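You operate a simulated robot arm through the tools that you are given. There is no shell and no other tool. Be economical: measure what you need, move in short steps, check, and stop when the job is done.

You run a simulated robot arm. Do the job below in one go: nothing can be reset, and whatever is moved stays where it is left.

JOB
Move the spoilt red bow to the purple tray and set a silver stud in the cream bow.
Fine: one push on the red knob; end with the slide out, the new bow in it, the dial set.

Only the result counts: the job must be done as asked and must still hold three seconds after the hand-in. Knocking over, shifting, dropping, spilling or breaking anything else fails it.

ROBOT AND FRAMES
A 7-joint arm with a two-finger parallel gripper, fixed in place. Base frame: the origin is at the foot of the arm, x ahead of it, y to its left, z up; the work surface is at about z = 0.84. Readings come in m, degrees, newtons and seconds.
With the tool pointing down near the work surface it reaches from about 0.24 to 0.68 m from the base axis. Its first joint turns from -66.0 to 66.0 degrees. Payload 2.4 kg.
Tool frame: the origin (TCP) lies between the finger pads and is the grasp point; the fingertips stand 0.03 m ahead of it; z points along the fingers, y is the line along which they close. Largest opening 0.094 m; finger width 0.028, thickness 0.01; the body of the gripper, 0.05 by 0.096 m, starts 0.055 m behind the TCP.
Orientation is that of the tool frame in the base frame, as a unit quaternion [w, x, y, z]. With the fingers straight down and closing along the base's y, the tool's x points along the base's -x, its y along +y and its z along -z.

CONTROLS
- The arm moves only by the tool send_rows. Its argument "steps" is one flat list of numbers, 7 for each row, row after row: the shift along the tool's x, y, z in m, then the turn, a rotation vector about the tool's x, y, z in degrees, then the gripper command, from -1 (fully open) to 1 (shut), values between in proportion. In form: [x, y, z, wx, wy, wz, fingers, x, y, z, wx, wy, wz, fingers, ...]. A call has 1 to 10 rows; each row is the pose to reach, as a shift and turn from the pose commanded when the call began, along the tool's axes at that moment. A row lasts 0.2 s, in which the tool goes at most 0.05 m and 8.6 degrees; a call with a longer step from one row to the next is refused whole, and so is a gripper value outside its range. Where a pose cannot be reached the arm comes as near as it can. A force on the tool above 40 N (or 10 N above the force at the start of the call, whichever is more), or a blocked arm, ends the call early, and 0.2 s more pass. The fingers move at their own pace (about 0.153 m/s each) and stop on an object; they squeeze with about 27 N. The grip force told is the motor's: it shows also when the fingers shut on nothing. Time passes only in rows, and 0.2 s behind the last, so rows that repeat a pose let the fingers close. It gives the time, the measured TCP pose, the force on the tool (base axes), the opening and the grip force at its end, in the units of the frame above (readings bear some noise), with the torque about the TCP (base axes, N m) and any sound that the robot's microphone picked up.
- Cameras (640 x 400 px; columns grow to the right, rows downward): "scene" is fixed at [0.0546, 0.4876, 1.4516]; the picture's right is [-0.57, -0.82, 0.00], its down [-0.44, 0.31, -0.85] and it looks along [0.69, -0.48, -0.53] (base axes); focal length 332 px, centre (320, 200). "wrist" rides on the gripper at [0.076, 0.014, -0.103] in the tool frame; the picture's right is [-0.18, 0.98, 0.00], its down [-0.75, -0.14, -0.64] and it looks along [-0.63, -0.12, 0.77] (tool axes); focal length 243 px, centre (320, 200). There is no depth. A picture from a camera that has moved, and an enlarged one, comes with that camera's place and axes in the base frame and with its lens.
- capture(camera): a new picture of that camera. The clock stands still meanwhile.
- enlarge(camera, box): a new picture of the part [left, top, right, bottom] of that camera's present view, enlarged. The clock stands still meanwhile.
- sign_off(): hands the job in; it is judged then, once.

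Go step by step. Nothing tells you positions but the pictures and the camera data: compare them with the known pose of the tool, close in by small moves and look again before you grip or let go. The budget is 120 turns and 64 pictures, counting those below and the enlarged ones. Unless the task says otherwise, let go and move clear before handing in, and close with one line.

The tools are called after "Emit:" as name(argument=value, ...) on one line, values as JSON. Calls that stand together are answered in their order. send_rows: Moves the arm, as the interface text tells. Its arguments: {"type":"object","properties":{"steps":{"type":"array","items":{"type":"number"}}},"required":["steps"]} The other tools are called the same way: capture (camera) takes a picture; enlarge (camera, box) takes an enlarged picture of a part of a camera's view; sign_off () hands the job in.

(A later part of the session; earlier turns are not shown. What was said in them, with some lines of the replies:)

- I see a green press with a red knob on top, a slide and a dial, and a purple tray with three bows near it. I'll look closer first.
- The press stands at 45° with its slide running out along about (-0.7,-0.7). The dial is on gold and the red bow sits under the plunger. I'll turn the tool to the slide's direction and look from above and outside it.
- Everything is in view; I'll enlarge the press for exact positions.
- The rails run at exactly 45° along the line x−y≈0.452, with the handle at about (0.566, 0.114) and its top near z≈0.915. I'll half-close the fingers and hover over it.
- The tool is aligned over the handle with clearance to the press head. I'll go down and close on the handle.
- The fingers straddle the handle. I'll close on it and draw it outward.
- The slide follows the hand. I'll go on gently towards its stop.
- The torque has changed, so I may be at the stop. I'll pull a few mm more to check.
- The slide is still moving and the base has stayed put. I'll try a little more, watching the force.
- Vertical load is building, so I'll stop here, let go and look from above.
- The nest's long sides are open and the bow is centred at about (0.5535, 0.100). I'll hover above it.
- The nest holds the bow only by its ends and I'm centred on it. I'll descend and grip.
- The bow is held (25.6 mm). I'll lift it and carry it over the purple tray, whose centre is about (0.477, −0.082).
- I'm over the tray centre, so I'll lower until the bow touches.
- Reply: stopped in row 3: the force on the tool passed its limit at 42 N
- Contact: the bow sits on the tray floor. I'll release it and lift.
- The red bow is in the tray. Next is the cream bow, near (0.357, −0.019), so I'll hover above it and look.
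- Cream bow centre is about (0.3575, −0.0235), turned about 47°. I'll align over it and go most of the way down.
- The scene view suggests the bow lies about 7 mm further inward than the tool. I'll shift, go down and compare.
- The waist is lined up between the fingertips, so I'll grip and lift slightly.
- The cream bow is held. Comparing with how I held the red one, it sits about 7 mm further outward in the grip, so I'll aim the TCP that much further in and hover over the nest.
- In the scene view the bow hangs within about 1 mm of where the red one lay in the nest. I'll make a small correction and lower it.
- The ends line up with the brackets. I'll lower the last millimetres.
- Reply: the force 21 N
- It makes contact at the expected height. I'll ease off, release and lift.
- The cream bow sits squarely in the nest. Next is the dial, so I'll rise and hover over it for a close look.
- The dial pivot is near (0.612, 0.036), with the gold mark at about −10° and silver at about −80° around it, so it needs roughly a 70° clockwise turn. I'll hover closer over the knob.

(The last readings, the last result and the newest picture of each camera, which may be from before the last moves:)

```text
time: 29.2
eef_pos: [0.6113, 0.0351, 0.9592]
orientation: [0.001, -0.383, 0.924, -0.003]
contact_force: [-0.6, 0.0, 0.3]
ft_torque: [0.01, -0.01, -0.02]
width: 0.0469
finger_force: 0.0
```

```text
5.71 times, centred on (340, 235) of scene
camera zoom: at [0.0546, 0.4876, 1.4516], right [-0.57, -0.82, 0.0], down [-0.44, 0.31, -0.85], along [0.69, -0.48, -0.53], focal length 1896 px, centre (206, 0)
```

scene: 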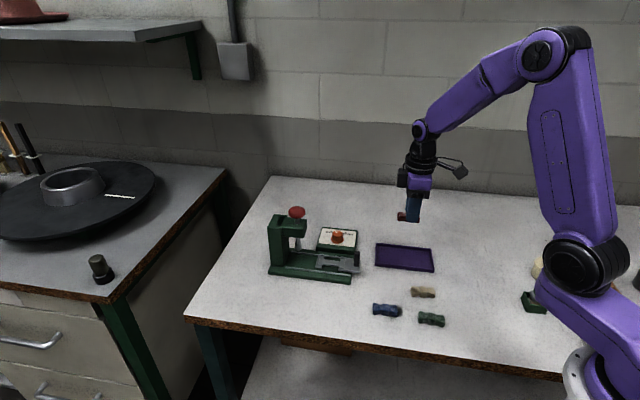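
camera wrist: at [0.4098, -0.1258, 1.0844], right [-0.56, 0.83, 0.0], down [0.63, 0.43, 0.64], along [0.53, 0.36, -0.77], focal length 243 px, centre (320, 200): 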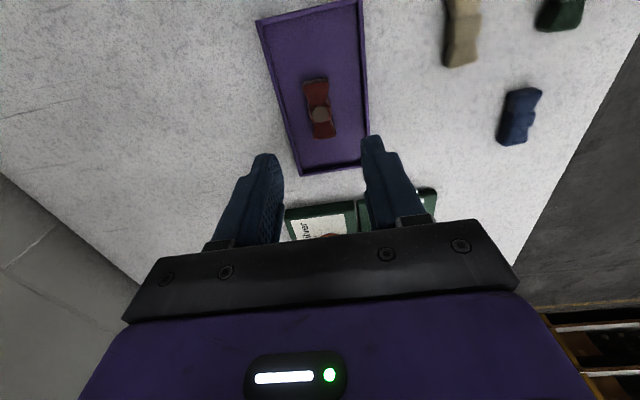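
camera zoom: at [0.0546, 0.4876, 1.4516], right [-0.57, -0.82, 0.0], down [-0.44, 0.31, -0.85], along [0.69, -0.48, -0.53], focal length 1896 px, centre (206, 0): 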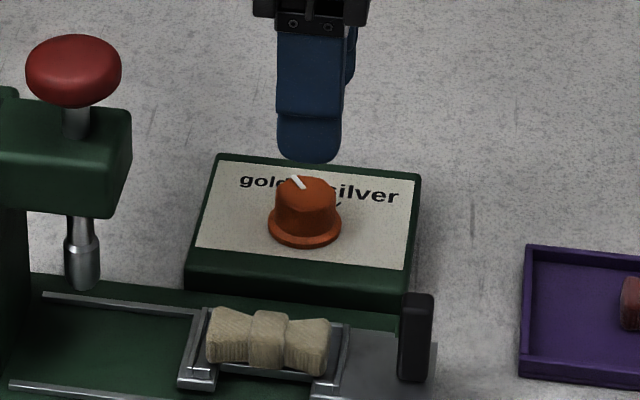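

The knob lies under the tool to within a few mm. I'll descend around it and check before closing.

Emit:
send_rows(steps=[0.001, -0.001, 0.02, 0, 0, 0, 0.0, 0.001, -0.001, 0.035, 0, 0, 0, 0.0, 0.001, -0.001, 0.044, 0, 0, 0, 0.0, 0.001, -0.001, 0.044, 0, 0, 0, 0.0])

Emit:
enlarge(camera="wrist", box=[240, 80, 400, 220])

Emit:
enlarge(camera="scene", box=[305, 200, 375, 270])

```text
time: 30.2
eef_pos: [0.6125, 0.0351, 0.9145]
orientation: [0.002, -0.384, 0.923, -0.001]
contact_force: [-0.6, 0.3, 0.3]
ft_torque: [-0.03, -0.01, 0.0]
width: 0.0468
finger_force: 0.1
```

```text
2.86 times, centred on (320, 150) of wrist
camera zoom: at [0.5489, -0.0082, 1.0163], right [-0.57, 0.82, 0.0], down [0.63, 0.43, 0.64], along [0.53, 0.36, -0.76], focal length 693 px, centre (320, 343)
```

zoom: 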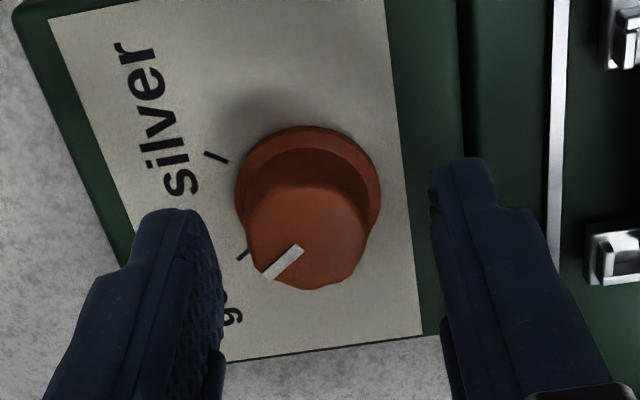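

```text
5.71 times, centred on (340, 235) of scene
camera zoom: at [0.0546, 0.4876, 1.4516], right [-0.57, -0.82, 0.0], down [-0.44, 0.31, -0.85], along [0.69, -0.48, -0.53], focal length 1896 px, centre (206, 0)
```

zoom: 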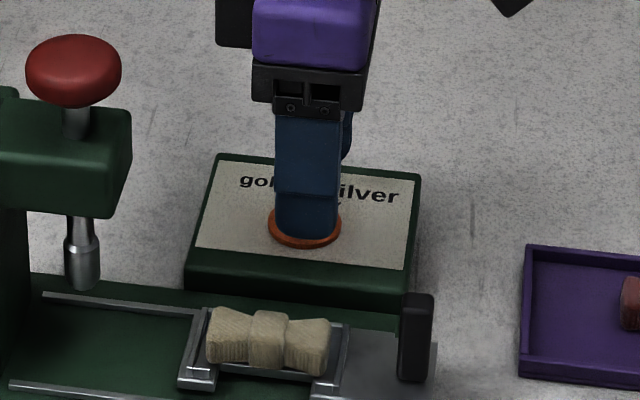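

The knob is about 3 mm to one side between the fingers. I'll correct that, close on it, and start turning in small steps.

Emit:
send_rows(steps=[0, -0.003, 0, 0, 0, 0, 0.0, 0, -0.003, 0, 0, 0, 0, 0.5, 0, -0.003, 0, 0, 0, 0, 1, 0, -0.003, 0, 0, 0, 0, 1])

Emit:
enlarge(camera="wrist", box=[240, 80, 400, 220])

```text
time: 31.2
eef_pos: [0.6128, 0.0323, 0.9155]
orientation: [0.001, -0.384, 0.923, -0.002]
contact_force: [1.0, -0.1, 0.1]
ft_torque: [-0.01, 0.02, 0.0]
width: 0.0
finger_force: 26.4
```

```text
2.86 times, centred on (320, 150) of wrist
camera zoom: at [0.551, -0.0105, 1.0169], right [-0.57, 0.82, 0.0], down [0.63, 0.43, 0.64], along [0.53, 0.36, -0.77], focal length 693 px, centre (320, 343)
```

zoom: 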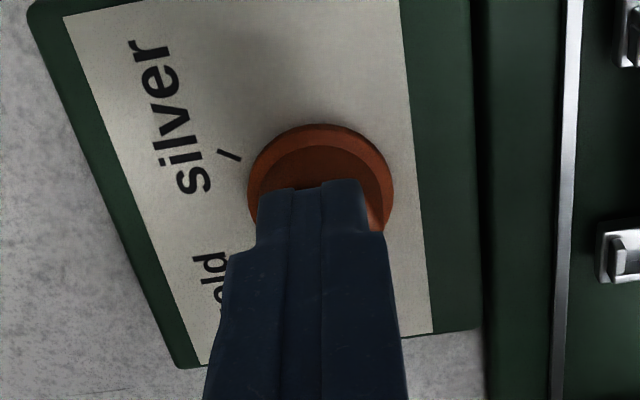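

The fingers shut just above the knob. Re-triangulating gives its top at z≈0.879 and the pivot at (0.619, 0.036). I'll open, shift and go lower.

Emit:
send_rows(steps=[0, 0, -0.003, 0, 0, 0, 0, 0, 0, -0.003, 0, 0, 0, 0, -0.0071, -0.0016, -0.003, 0, 0, 0, 0, -0.0071, -0.0016, 0.008, 0, 0, 0, 0, -0.0071, -0.0016, 0.0165, 0, 0, 0, 0, -0.0071, -0.0016, 0.0165, 0, 0, 0, 0])

Emit:
enlarge(camera="wrist", box=[240, 80, 400, 220])

```text
time: 32.6
eef_pos: [0.6214, 0.0367, 0.9]
orientation: [0.002, -0.384, 0.923, -0.002]
contact_force: [-0.8, 0.2, 0.4]
ft_torque: [0.02, 0.04, -0.06]
width: 0.047
finger_force: 0.0
```

```text
2.86 times, centred on (320, 150) of wrist
camera zoom: at [0.5576, -0.0066, 1.0006], right [-0.57, 0.82, 0.0], down [0.63, 0.43, 0.64], along [0.53, 0.36, -0.76], focal length 693 px, centre (320, 343)
```

zoom: 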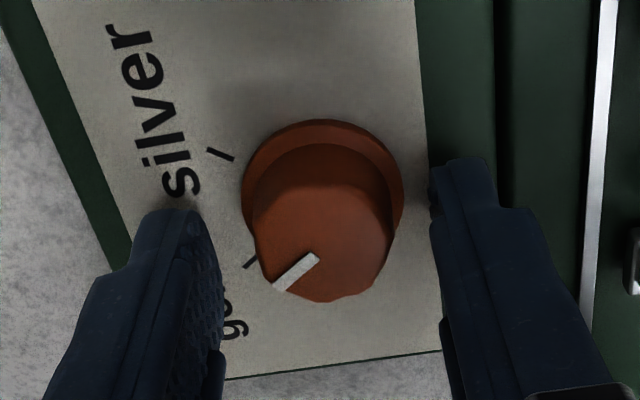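

The knob is now centred between the fingers, so I'll close and turn 30° first.

Emit:
send_rows(steps=[0, 0, 0, 0, 0, 0, 0.6, 0, 0, 0, 0, 0, 0, 1, 0, 0, 0, 0, 0, 0, 1, 0, 0, 0, 0, 0, 7.5, 1, 0, 0, 0, 0, 0, 15, 1, 0, 0, 0, 0, 0, 22.5, 1, 0, 0, 0, 0, 0, 30, 1])

Emit:
enlarge(camera="wrist", box=[240, 80, 400, 220])

```text
time: 34.2
eef_pos: [0.6218, 0.036, 0.8993]
orientation: [0.003, -0.129, 0.992, 0.0]
contact_force: [5.8, -0.5, -9.7]
ft_torque: [-0.2, 0.39, -0.03]
width: 0.0286
finger_force: 44.6
```

```text
2.86 times, centred on (320, 150) of wrist
camera zoom: at [0.5441, 0.031, 1.0005], right [-0.07, 1.0, 0.0], down [0.76, 0.06, 0.65], along [0.64, 0.05, -0.76], focal length 693 px, centre (320, 343)
```

zoom: 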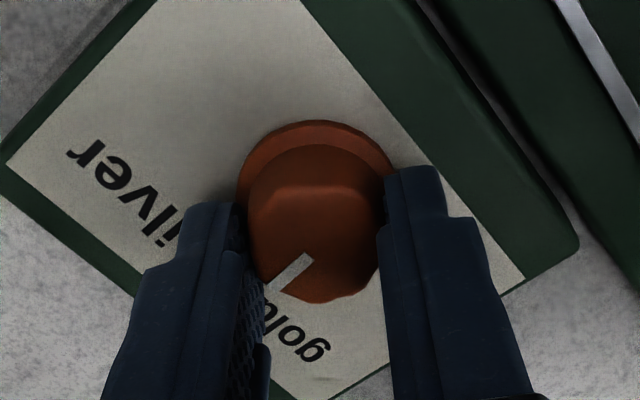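

The knob turns with the gripper. I'll go on to about 70° in all.

Emit:
send_rows(steps=[0, 0, 0, 0, 0, 8, 1, 0, 0, 0, 0, 0, 16, 1, 0, 0, 0, 0, 0, 24, 1, 0, 0, 0, 0, 0, 32, 1, 0, 0, 0, 0, 0, 39, 1, 0, 0, 0, 0, 0, 39, 1])

Emit:
enlarge(camera="wrist", box=[240, 80, 400, 220])

```text
time: 35.6
eef_pos: [0.6211, 0.0341, 0.8997]
orientation: [0.001, 0.21, 0.978, -0.002]
contact_force: [6.7, -20.2, -15.3]
ft_torque: [-0.47, -0.28, 0.04]
width: 0.0283
finger_force: 44.9
```

```text
2.86 times, centred on (320, 150) of wrist
camera zoom: at [0.5579, 0.0791, 1.0006], right [0.57, 0.82, 0.0], down [0.63, -0.44, 0.65], along [0.53, -0.37, -0.76], focal length 693 px, centre (320, 343)
```

zoom: 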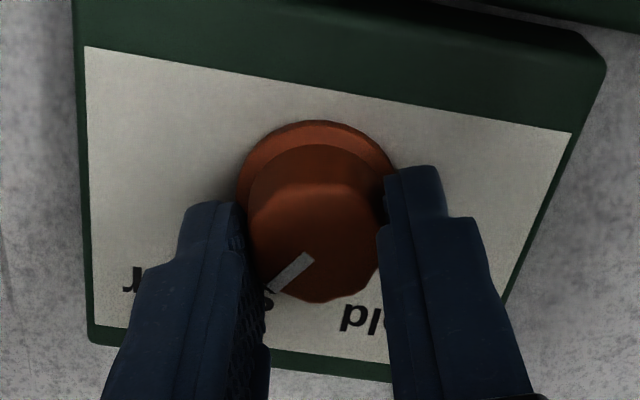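

I'll release the dial, lift and check where the pointer is.

Emit:
send_rows(steps=[0, 0, 0, 0, 0, 0, 0.6, 0, 0, 0, 0, 0, 0, 0.0, 0, 0, -0.03, 0, 0, 0, 0.0, 0, 0, -0.07, 0, 0, 0, 0.0, 0, 0, -0.11, 0, 0, 0, 0.0, 0, 0, -0.11, 0, 0, 0, 0])

Emit:
enlarge(camera="wrist", box=[240, 50, 400, 190])

Emit:
enlarge(camera="scene", box=[260, 200, 375, 290])

```text
time: 37.0
eef_pos: [0.6206, 0.0388, 1.0107]
orientation: [0.001, 0.207, 0.978, -0.001]
contact_force: [-0.6, 0.4, 0.4]
ft_torque: [-0.01, 0.02, 0.02]
width: 0.0472
finger_force: 0.0
```

```text
2.86 times, centred on (320, 120) of wrist
camera zoom: at [0.5566, 0.0825, 1.1115], right [0.57, 0.82, 0.0], down [0.63, -0.43, 0.64], along [0.53, -0.36, -0.76], focal length 693 px, centre (320, 429)
```

zoom: 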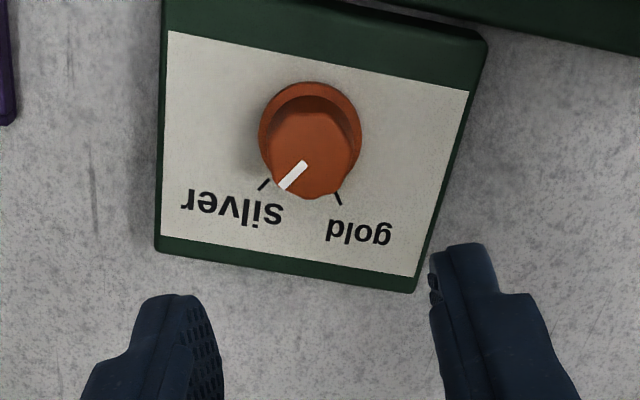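

```text
4.44 times, centred on (318, 245) of scene
camera zoom: at [0.0546, 0.4876, 1.4516], right [-0.57, -0.82, 0.0], down [-0.44, 0.31, -0.85], along [0.69, -0.48, -0.53], focal length 1475 px, centre (331, 0)
```

zoom: 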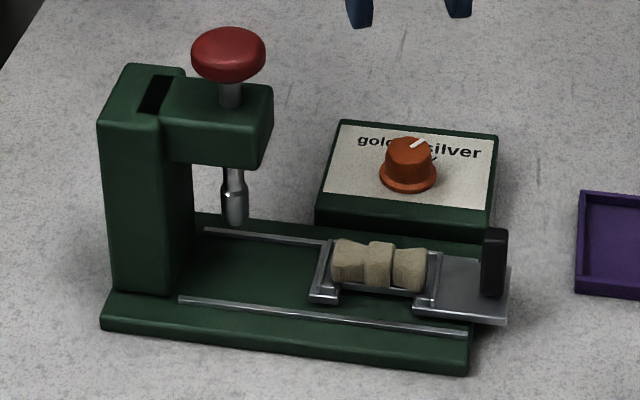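

The pointer is now on the silver mark, within about 2°. I'll return to the handle, turned back to 45°.

Emit:
send_rows(steps=[0.012, -0.0036, 0, 0, 0, -7.7, 0.15, 0.024, -0.0072, 0, 0, 0, -15.4, 0.15, 0.037, -0.011, 0, 0, 0, -23, 0.15, 0.049, -0.0144, 0, 0, 0, -30.7, 0.15, 0.061, -0.018, 0, 0, 0, -38.4, 0.15, 0.073, -0.0215, 0, 0, 0, -46, 0.15, 0.086, -0.025, 0, 0, 0, -53.7, 0.15, 0.098, -0.029, 0, 0, 0, -61.4, 0.15, 0.11, -0.0323, 0, 0, 0, -69, 0.15, 0.11, -0.0323, 0, 0, 0, -69, 0.15])

```text
time: 39.2
eef_pos: [0.5068, 0.0542, 1.0093]
orientation: [0.001, -0.385, 0.923, -0.001]
contact_force: [0.8, -0.2, -0.1]
ft_torque: [-0.01, 0.0, 0.02]
width: 0.0399
finger_force: 0.1
```

I'm above the handle. I'll go down and grip it at the same spot as before.

Emit:
send_rows(steps=[0, 0, 0.03, 0, 0, 0, 0.15, 0, 0, 0.06, 0, 0, 0, 0.15, 0, 0, 0.08, 0, 0, 0, 0.15, 0, 0, 0.092, 0, 0, 0, 0.15, 0, 0, 0.092, 0, 0, 0, 1, 0, 0, 0.092, 0, 0, 0, 1, 0, 0, 0.092, 0, 0, 0, 1])

Emit:
enlarge(camera="scene", box=[260, 200, 375, 290])

```text
time: 40.8
eef_pos: [0.5059, 0.0535, 0.9172]
orientation: [0.001, -0.383, 0.924, 0.0]
contact_force: [-6.9, 5.7, 2.4]
ft_torque: [0.22, 0.27, -0.19]
width: 0.0133
finger_force: 45.1
```

```text
4.44 times, centred on (318, 245) of scene
camera zoom: at [0.0545, 0.4878, 1.4515], right [-0.57, -0.82, 0.0], down [-0.44, 0.31, -0.85], along [0.69, -0.48, -0.53], focal length 1475 px, centre (331, 0)
```

zoom: 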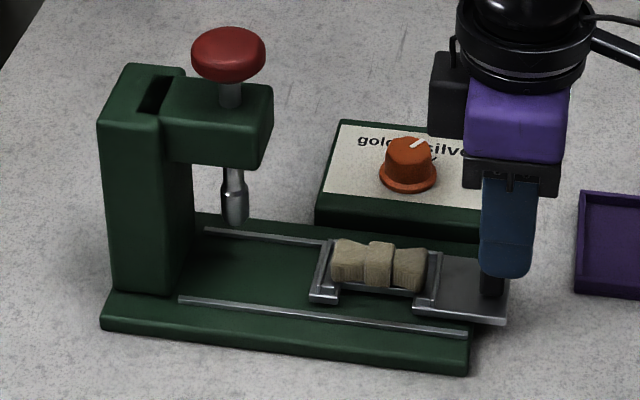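

I'll push the slide in along the rails.

Emit:
send_rows(steps=[-0.009, 0.0007, 0, 0, 0, 0, 1, -0.018, 0.0007, 0, 0, 0, 0, 1, -0.027, 0.0007, 0, 0, 0, 0, 1, -0.036, 0.0007, 0, 0, 0, 0, 1, -0.045, 0.0007, 0, 0, 0, 0, 1, -0.054, 0.0007, 0, 0, 0, 0, 1, -0.063, 0.0007, 0, 0, 0, 0, 1, -0.071, 0.0007, 0, 0, 0, 0, 1, -0.079, 0.0007, 0, 0, 0, 0, 1])

Emit:
enlarge(camera="scene", box=[260, 200, 375, 290])

```text
time: 42.8
eef_pos: [0.5618, 0.1091, 0.9174]
orientation: [0.0, -0.383, 0.924, -0.001]
contact_force: [-4.8, 4.4, -18.9]
ft_torque: [0.61, 0.31, -0.32]
width: 0.0137
finger_force: 45.1
```

```text
4.44 times, centred on (318, 245) of scene
camera zoom: at [0.0549, 0.4878, 1.4515], right [-0.57, -0.82, 0.0], down [-0.44, 0.31, -0.85], along [0.69, -0.48, -0.53], focal length 1475 px, centre (331, 0)
```

zoom: 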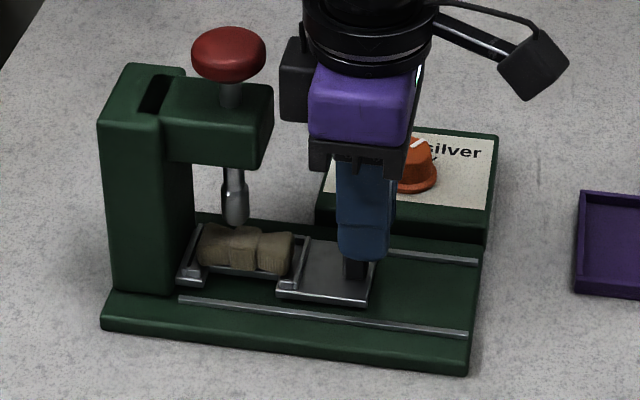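

About 5–7 mm is left until the waist is under the plunger, so I'll continue gently.

Emit:
send_rows(steps=[-0.003, 0.001, 0, 0, 0, 0, 1, -0.005, 0.001, 0, 0, 0, 0, 1, -0.007, 0.001, 0, 0, 0, 0, 1])

Emit:
enlarge(camera="scene", box=[260, 200, 375, 290])

```text
time: 43.6
eef_pos: [0.5658, 0.1136, 0.9168]
orientation: [-0.001, -0.382, 0.924, -0.001]
contact_force: [-7.2, -6.9, -24.4]
ft_torque: [0.45, -0.34, 0.08]
width: 0.0135
finger_force: 45.0
```

```text
4.44 times, centred on (318, 245) of scene
camera zoom: at [0.0549, 0.4875, 1.4516], right [-0.57, -0.82, 0.0], down [-0.44, 0.31, -0.85], along [0.69, -0.48, -0.53], focal length 1475 px, centre (331, 0)
```

zoom: 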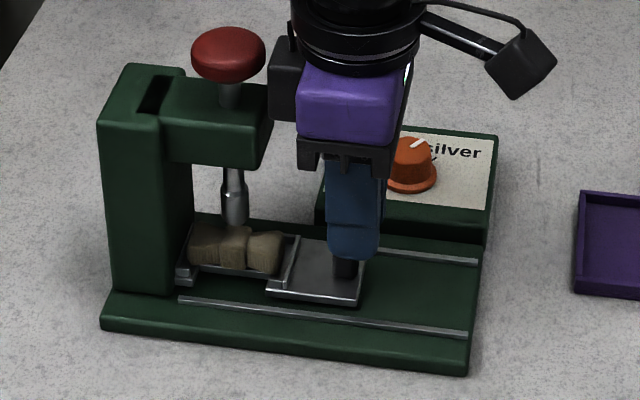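

The waist is under the plunger and the slide is against its inner stop. I'll release, rise, and hover closed above the red knob.

Emit:
send_rows(steps=[0, 0, 0, 0, 0, 0, 0.4, 0, 0, 0, 0, 0, 0, 0.15, 0, 0, -0.04, 0, 0, 0, 0.15, 0, 0, -0.08, 0, 0, 0, 0.3, 0, 0, -0.12, 0, 0, 0, 1, 0, 0, -0.165, 0, 0, 0, 1, 0, 0, -0.205, 0, 0, 0, 1, -0.035, 0, -0.205, 0, 0, 0, 1, -0.0697, 0, -0.205, 0, 0, 0, 1, -0.0697, 0, -0.205, 0, 0, 0, 1])

Emit:
enlarge(camera="scene", box=[250, 150, 370, 290])

Emit:
enlarge(camera="wrist", box=[240, 60, 400, 200])

```text
time: 45.8
eef_pos: [0.6132, 0.1658, 1.1236]
orientation: [0.002, -0.383, 0.924, -0.002]
contact_force: [-0.7, 0.2, 0.0]
ft_torque: [0.01, 0.0, -0.02]
width: 0.0
finger_force: 27.2
```

```text
2.86 times, centred on (310, 220) of scene
camera zoom: at [0.0546, 0.4877, 1.4516], right [-0.57, -0.82, 0.0], down [-0.44, 0.31, -0.85], along [0.69, -0.48, -0.53], focal length 948 px, centre (349, 143)
```

zoom: 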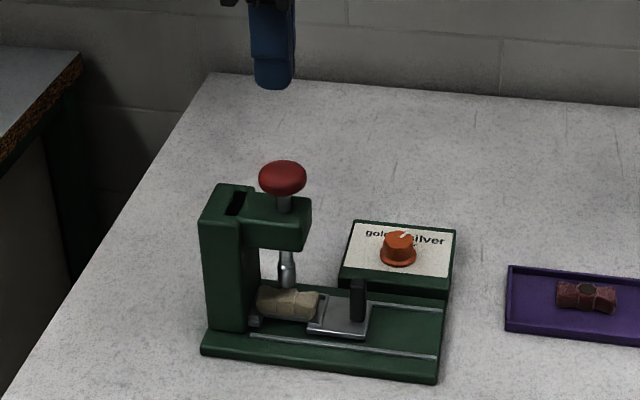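

```text
2.86 times, centred on (320, 130) of wrist
camera zoom: at [0.5507, 0.1225, 1.226], right [-0.57, 0.82, 0.0], down [0.63, 0.43, 0.64], along [0.53, 0.36, -0.77], focal length 693 px, centre (320, 400)
```

zoom: 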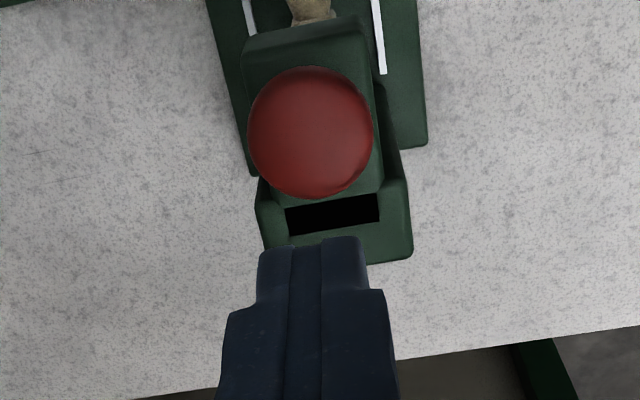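

The knob is at about (0.611, 0.161) with its top near z≈1.025. I'll line up on it and approach to just above.

Emit:
send_rows(steps=[0.0042, -0.0014, 0.02, 0, 0, 0, 1, 0.0042, -0.0014, 0.045, 0, 0, 0, 1, 0.0042, -0.0014, 0.055, 0, 0, 0, 1, 0.0042, -0.0014, 0.055, 0, 0, 0, 1])

Emit:
enlarge(camera="scene", box=[260, 180, 360, 290])

Emit:
enlarge(camera="wrist", box=[240, 60, 400, 200])

```text
time: 46.8
eef_pos: [0.6126, 0.1619, 1.0687]
orientation: [0.001, -0.384, 0.923, -0.001]
contact_force: [0.1, 0.3, 0.4]
ft_torque: [0.01, 0.02, 0.01]
width: 0.0
finger_force: 27.1
```

```text
3.64 times, centred on (310, 235) of scene
camera zoom: at [0.0546, 0.4876, 1.4516], right [-0.57, -0.82, 0.0], down [-0.44, 0.31, -0.85], along [0.69, -0.48, -0.53], focal length 1207 px, centre (356, 73)
```

zoom: 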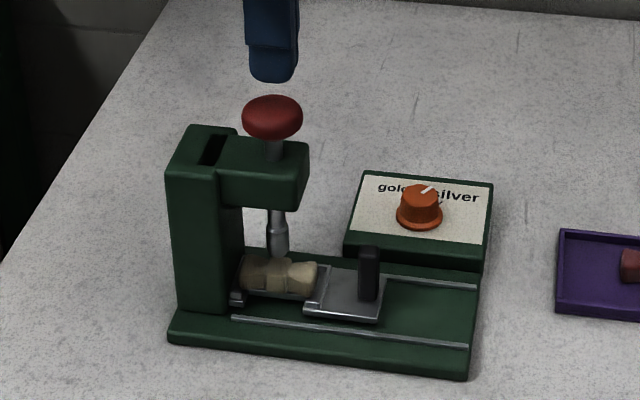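

```text
2.86 times, centred on (320, 130) of wrist
camera zoom: at [0.5486, 0.1181, 1.1699], right [-0.57, 0.82, 0.0], down [0.63, 0.43, 0.64], along [0.53, 0.36, -0.76], focal length 693 px, centre (320, 400)
```

zoom: 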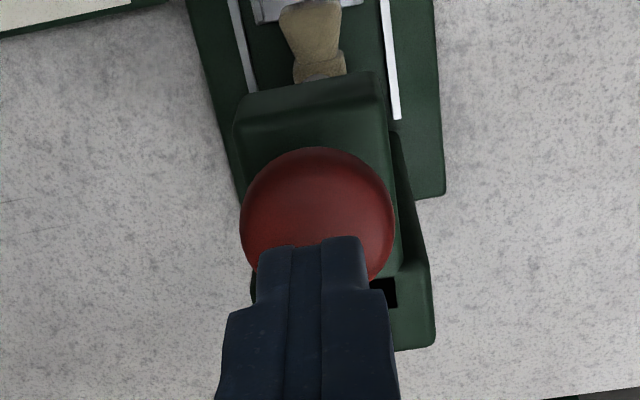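

The tool is aligned over the knob. I'll push down now in one steady stroke.

Emit:
send_rows(steps=[0.003, 0, 0.008, 0, 0, 0, 1, 0.003, 0, 0.014, 0, 0, 0, 1, 0.003, 0, 0.018, 0, 0, 0, 1, 0.003, 0, 0.022, 0, 0, 0, 1, 0.003, 0, 0.026, 0, 0, 0, 1, 0.003, 0, 0.03, 0, 0, 0, 1, 0.003, 0, 0.034, 0, 0, 0, 1, 0.003, 0, 0.038, 0, 0, 0, 1])

Emit:
enlarge(camera="scene", box=[260, 180, 360, 290])

```text
time: 48.8
eef_pos: [0.6105, 0.1582, 1.0333]
orientation: [0.003, -0.383, 0.924, -0.001]
contact_force: [-6.9, -1.5, 10.3]
ft_torque: [-0.1, 0.26, -0.04]
width: 0.0
finger_force: 27.7
heard: click
stopped in row 8: the force on the tool passed its limit at 42 N (the readings are from after the stop); the commanded pose is now the measured one
```

```text
3.64 times, centred on (310, 235) of scene
camera zoom: at [0.0542, 0.4876, 1.4516], right [-0.57, -0.82, 0.0], down [-0.44, 0.31, -0.85], along [0.69, -0.48, -0.53], focal length 1207 px, centre (356, 73)
```

zoom: 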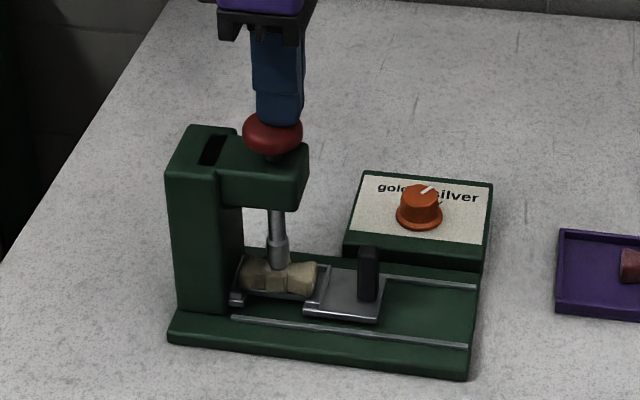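

The press clicked and the knob bottomed out. I'll lift straight off and go back to the handle.

Emit:
send_rows(steps=[0, 0, -0.03, 0, 0, 0, 1, 0, 0, -0.065, 0, 0, 0, 1, 0, 0, -0.09, 0, 0, 0, 0.15, 0.03, 0, -0.09, 0, 0, 0, 0.15, 0.0635, -0.0, -0.09, 0, 0, 0, 0.15, 0.0635, 0, -0.09, 0, 0, 0, 0.15])

Emit:
enlarge(camera="scene", box=[260, 180, 360, 290])

```text
time: 50.2
eef_pos: [0.5655, 0.1149, 1.1223]
orientation: [0.004, -0.383, 0.924, -0.001]
contact_force: [-0.2, 0.6, -0.4]
ft_torque: [0.04, 0.01, 0.01]
width: 0.04
finger_force: 0.1
```

```text
3.64 times, centred on (310, 235) of scene
camera zoom: at [0.0546, 0.4876, 1.4516], right [-0.57, -0.82, 0.0], down [-0.44, 0.31, -0.85], along [0.69, -0.48, -0.53], focal length 1207 px, centre (356, 73)
```

zoom: 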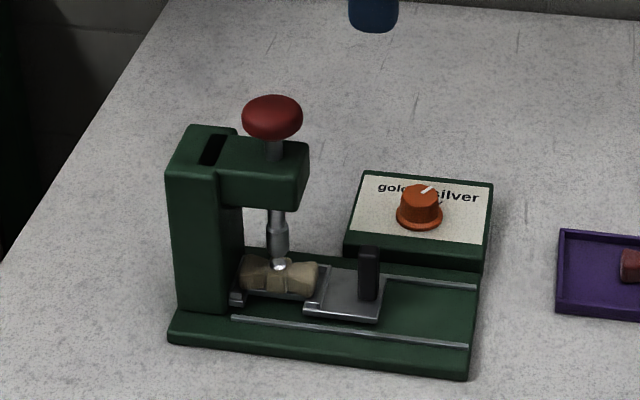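

A silver stud sits on the cream bow and the knob has sprung back. I'll go down to the handle, grip it and pull the slide out.

Emit:
send_rows(steps=[0.0005, -0.001, 0.045, 0, 0, 0, 0.15, 0.0005, -0.001, 0.09, 0, 0, 0, 0.15, 0.0005, -0.001, 0.135, 0, 0, 0, 0.15, 0.0005, -0.001, 0.175, 0, 0, 0, 0.15, 0.0005, -0.001, 0.205, 0, 0, 0, 0.15, 0.0005, -0.001, 0.205, 0, 0, 0, 0.15, 0.0005, -0.001, 0.205, 0, 0, 0, 1, 0.0005, -0.001, 0.205, 0, 0, 0, 1, 0.0005, -0.001, 0.205, 0, 0, 0, 1])

```text
time: 52.2
eef_pos: [0.5669, 0.1146, 0.9149]
orientation: [0.002, -0.383, 0.924, -0.001]
contact_force: [-7.7, 6.8, -3.2]
ft_torque: [0.51, 0.52, -0.35]
width: 0.0132
finger_force: 44.8
```

The handle is gripped, so I'll pull it out.

Emit:
send_rows(steps=[0.009, 0.001, 0, 0, 0, 0, 1, 0.018, 0.001, 0, 0, 0, 0, 1, 0.027, 0.001, 0, 0, 0, 0, 1, 0.036, 0.001, 0, 0, 0, 0, 1, 0.045, 0.001, 0, 0, 0, 0, 1, 0.054, 0.001, 0, 0, 0, 0, 1, 0.063, 0.001, 0, 0, 0, 0, 1, 0.072, 0.001, 0, 0, 0, 0, 1, 0.079, 0.001, 0, 0, 0, 0, 1, 0.085, 0.001, 0, 0, 0, 0, 1])

Emit:
enlarge(camera="scene", box=[260, 200, 375, 290])

```text
time: 54.4
eef_pos: [0.5077, 0.0545, 0.9172]
orientation: [0.005, -0.384, 0.923, -0.002]
contact_force: [6.2, 10.4, -36.7]
ft_torque: [0.51, 0.32, -0.35]
width: 0.0135
finger_force: 45.7
```

```text
4.44 times, centred on (318, 245) of scene
camera zoom: at [0.0554, 0.488, 1.4514], right [-0.57, -0.82, 0.0], down [-0.44, 0.31, -0.85], along [0.69, -0.48, -0.53], focal length 1475 px, centre (331, 0)
```

zoom: 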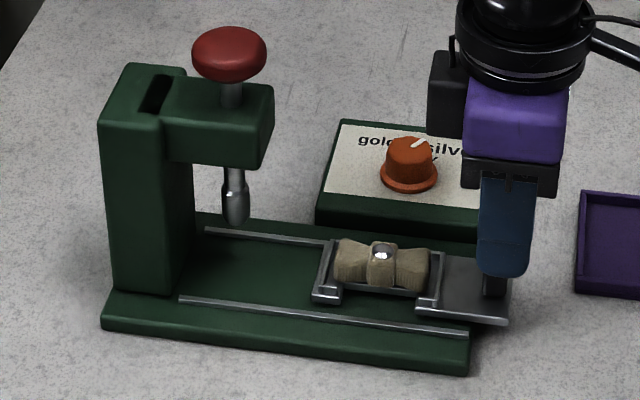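

The slide is out as far as before. I'll ease the load, let go, and rise clear.

Emit:
send_rows(steps=[0, 0, 0.001, 0, 0, 0, 1, 0, 0, 0.001, 0, 0, 0, 0.4, 0, 0, 0.001, 0, 0, 0, 0.15, 0, 0, -0.03, 0, 0, 0, 0.15, 0, 0, -0.07, 0, 0, 0, 0.15, 0, 0, -0.11, 0, 0, 0, 0.15, 0, 0, -0.15, 0, 0, 0, 0.15, 0, 0, -0.19, 0, 0, 0, 0.15])

Emit:
enlarge(camera="scene", box=[260, 200, 375, 290])

Emit:
capture(camera="scene")

Emit:
enlarge(camera="wrist", box=[200, 40, 420, 220])

```text
time: 56.2
eef_pos: [0.5064, 0.0546, 1.1078]
orientation: [0.004, -0.383, 0.924, -0.002]
contact_force: [-0.1, 0.0, -0.5]
ft_torque: [0.0, -0.02, 0.03]
width: 0.0399
finger_force: 0.1
```

```text
4.44 times, centred on (318, 245) of scene
camera zoom: at [0.0546, 0.4876, 1.4516], right [-0.57, -0.82, 0.0], down [-0.44, 0.31, -0.85], along [0.69, -0.48, -0.53], focal length 1475 px, centre (331, 0)
```

zoom: 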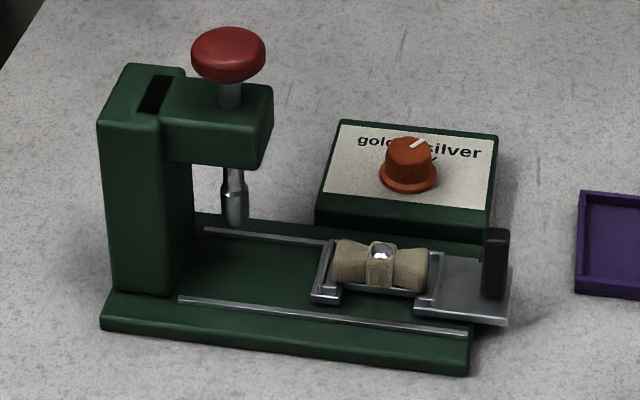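

```text
2 pictures are left
```

scene: 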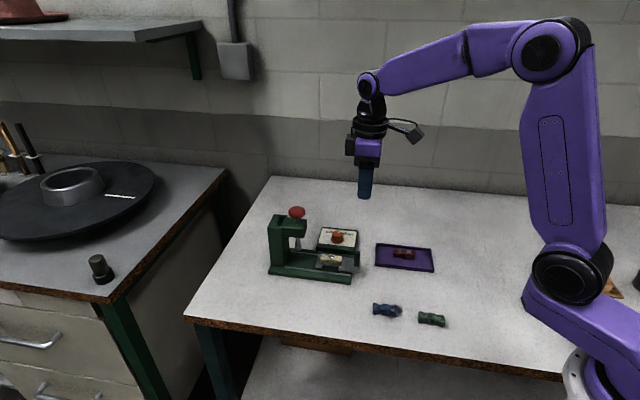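

```text
2.22 times, centred on (310, 130) of wrist
camera zoom: at [0.4416, 0.011, 1.2083], right [-0.57, 0.82, 0.0], down [0.63, 0.43, 0.65], along [0.54, 0.36, -0.76], focal length 539 px, centre (342, 356)
```

zoom: 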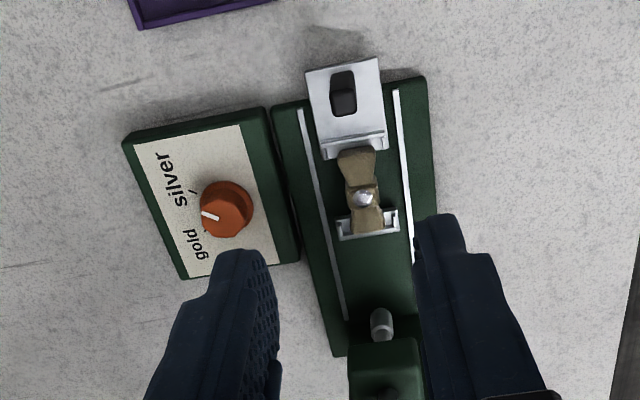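

Everything looks done. I'll make one gentle check that the slide is at its outer stop, so I'll regrip the handle and try a few mm.

Emit:
send_rows(steps=[0, 0, 0.045, 0, 0, 0, 0.15, 0, 0, 0.09, 0, 0, 0, 0.15, 0, 0, 0.135, 0, 0, 0, 0.15, 0, 0, 0.175, 0, 0, 0, 0.15, 0, 0, 0.19, 0, 0, 0, 0.15, 0, 0, 0.19, 0, 0, 0, 0.6, 0, 0, 0.19, 0, 0, 0, 1, 0, 0, 0.19, 0, 0, 0, 1])

Emit:
send_rows(steps=[0.0015, 0, 0, 0, 0, 0, 1, 0.003, 0, 0, 0, 0, 0, 1, 0.004, 0, 0, 0, 0, 0, 1])

```text
time: 58.0
eef_pos: [0.5072, 0.0546, 0.9172]
orientation: [0.002, -0.384, 0.924, -0.001]
contact_force: [-5.7, 7.7, -2.7]
ft_torque: [0.87, 0.1, -0.33]
width: 0.0137
finger_force: 45.1
```

```text
time: 58.8
eef_pos: [0.5059, 0.0532, 0.9173]
orientation: [0.005, -0.385, 0.923, -0.002]
contact_force: [8.9, 26.4, -18.7]
ft_torque: [0.89, 0.35, -0.37]
width: 0.0137
finger_force: 45.7
```

A firm 25 N of resistance shows the slide is at its outer stop. I'll ease off, release and lift clear.

Emit:
send_rows(steps=[-0.003, 0, 0, 0, 0, 0, 1, -0.003, 0, 0, 0, 0, 0, 0.4, -0.003, 0, 0, 0, 0, 0, 0.15, -0.003, 0, -0.03, 0, 0, 0, 0.15, -0.003, 0, -0.07, 0, 0, 0, 0.15, -0.003, 0, -0.11, 0, 0, 0, 0.15, -0.003, 0, -0.15, 0, 0, 0, 0.15, -0.003, 0, -0.19, 0, 0, 0, 0.15])

Emit:
enlarge(camera="scene", box=[260, 200, 375, 290])

```text
time: 60.6
eef_pos: [0.5055, 0.0526, 1.1113]
orientation: [0.004, -0.384, 0.923, -0.002]
contact_force: [-0.5, 0.2, 0.3]
ft_torque: [-0.01, 0.0, -0.01]
width: 0.0401
finger_force: 0.1
```

```text
4.44 times, centred on (318, 245) of scene
camera zoom: at [0.0546, 0.4876, 1.4516], right [-0.57, -0.82, 0.0], down [-0.44, 0.31, -0.85], along [0.69, -0.48, -0.53], focal length 1475 px, centre (331, 0)
```

zoom: 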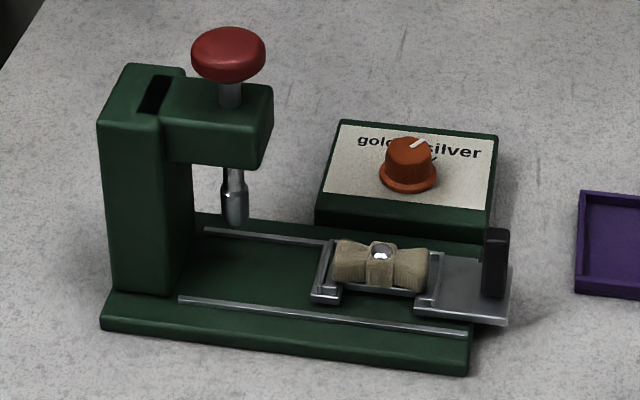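

The slide is out, the cream bow in it carries a silver stud, the dial is on silver, the red bow is in the tray and the hand is clear. I'm handing in.

Emit:
sign_off()

```text
The job is handed in.
```

The job is done and handed in: the red bow is in the purple tray, and the cream bow, with its silver stud set by one push, is in the pulled-out slide with the dial on silver.
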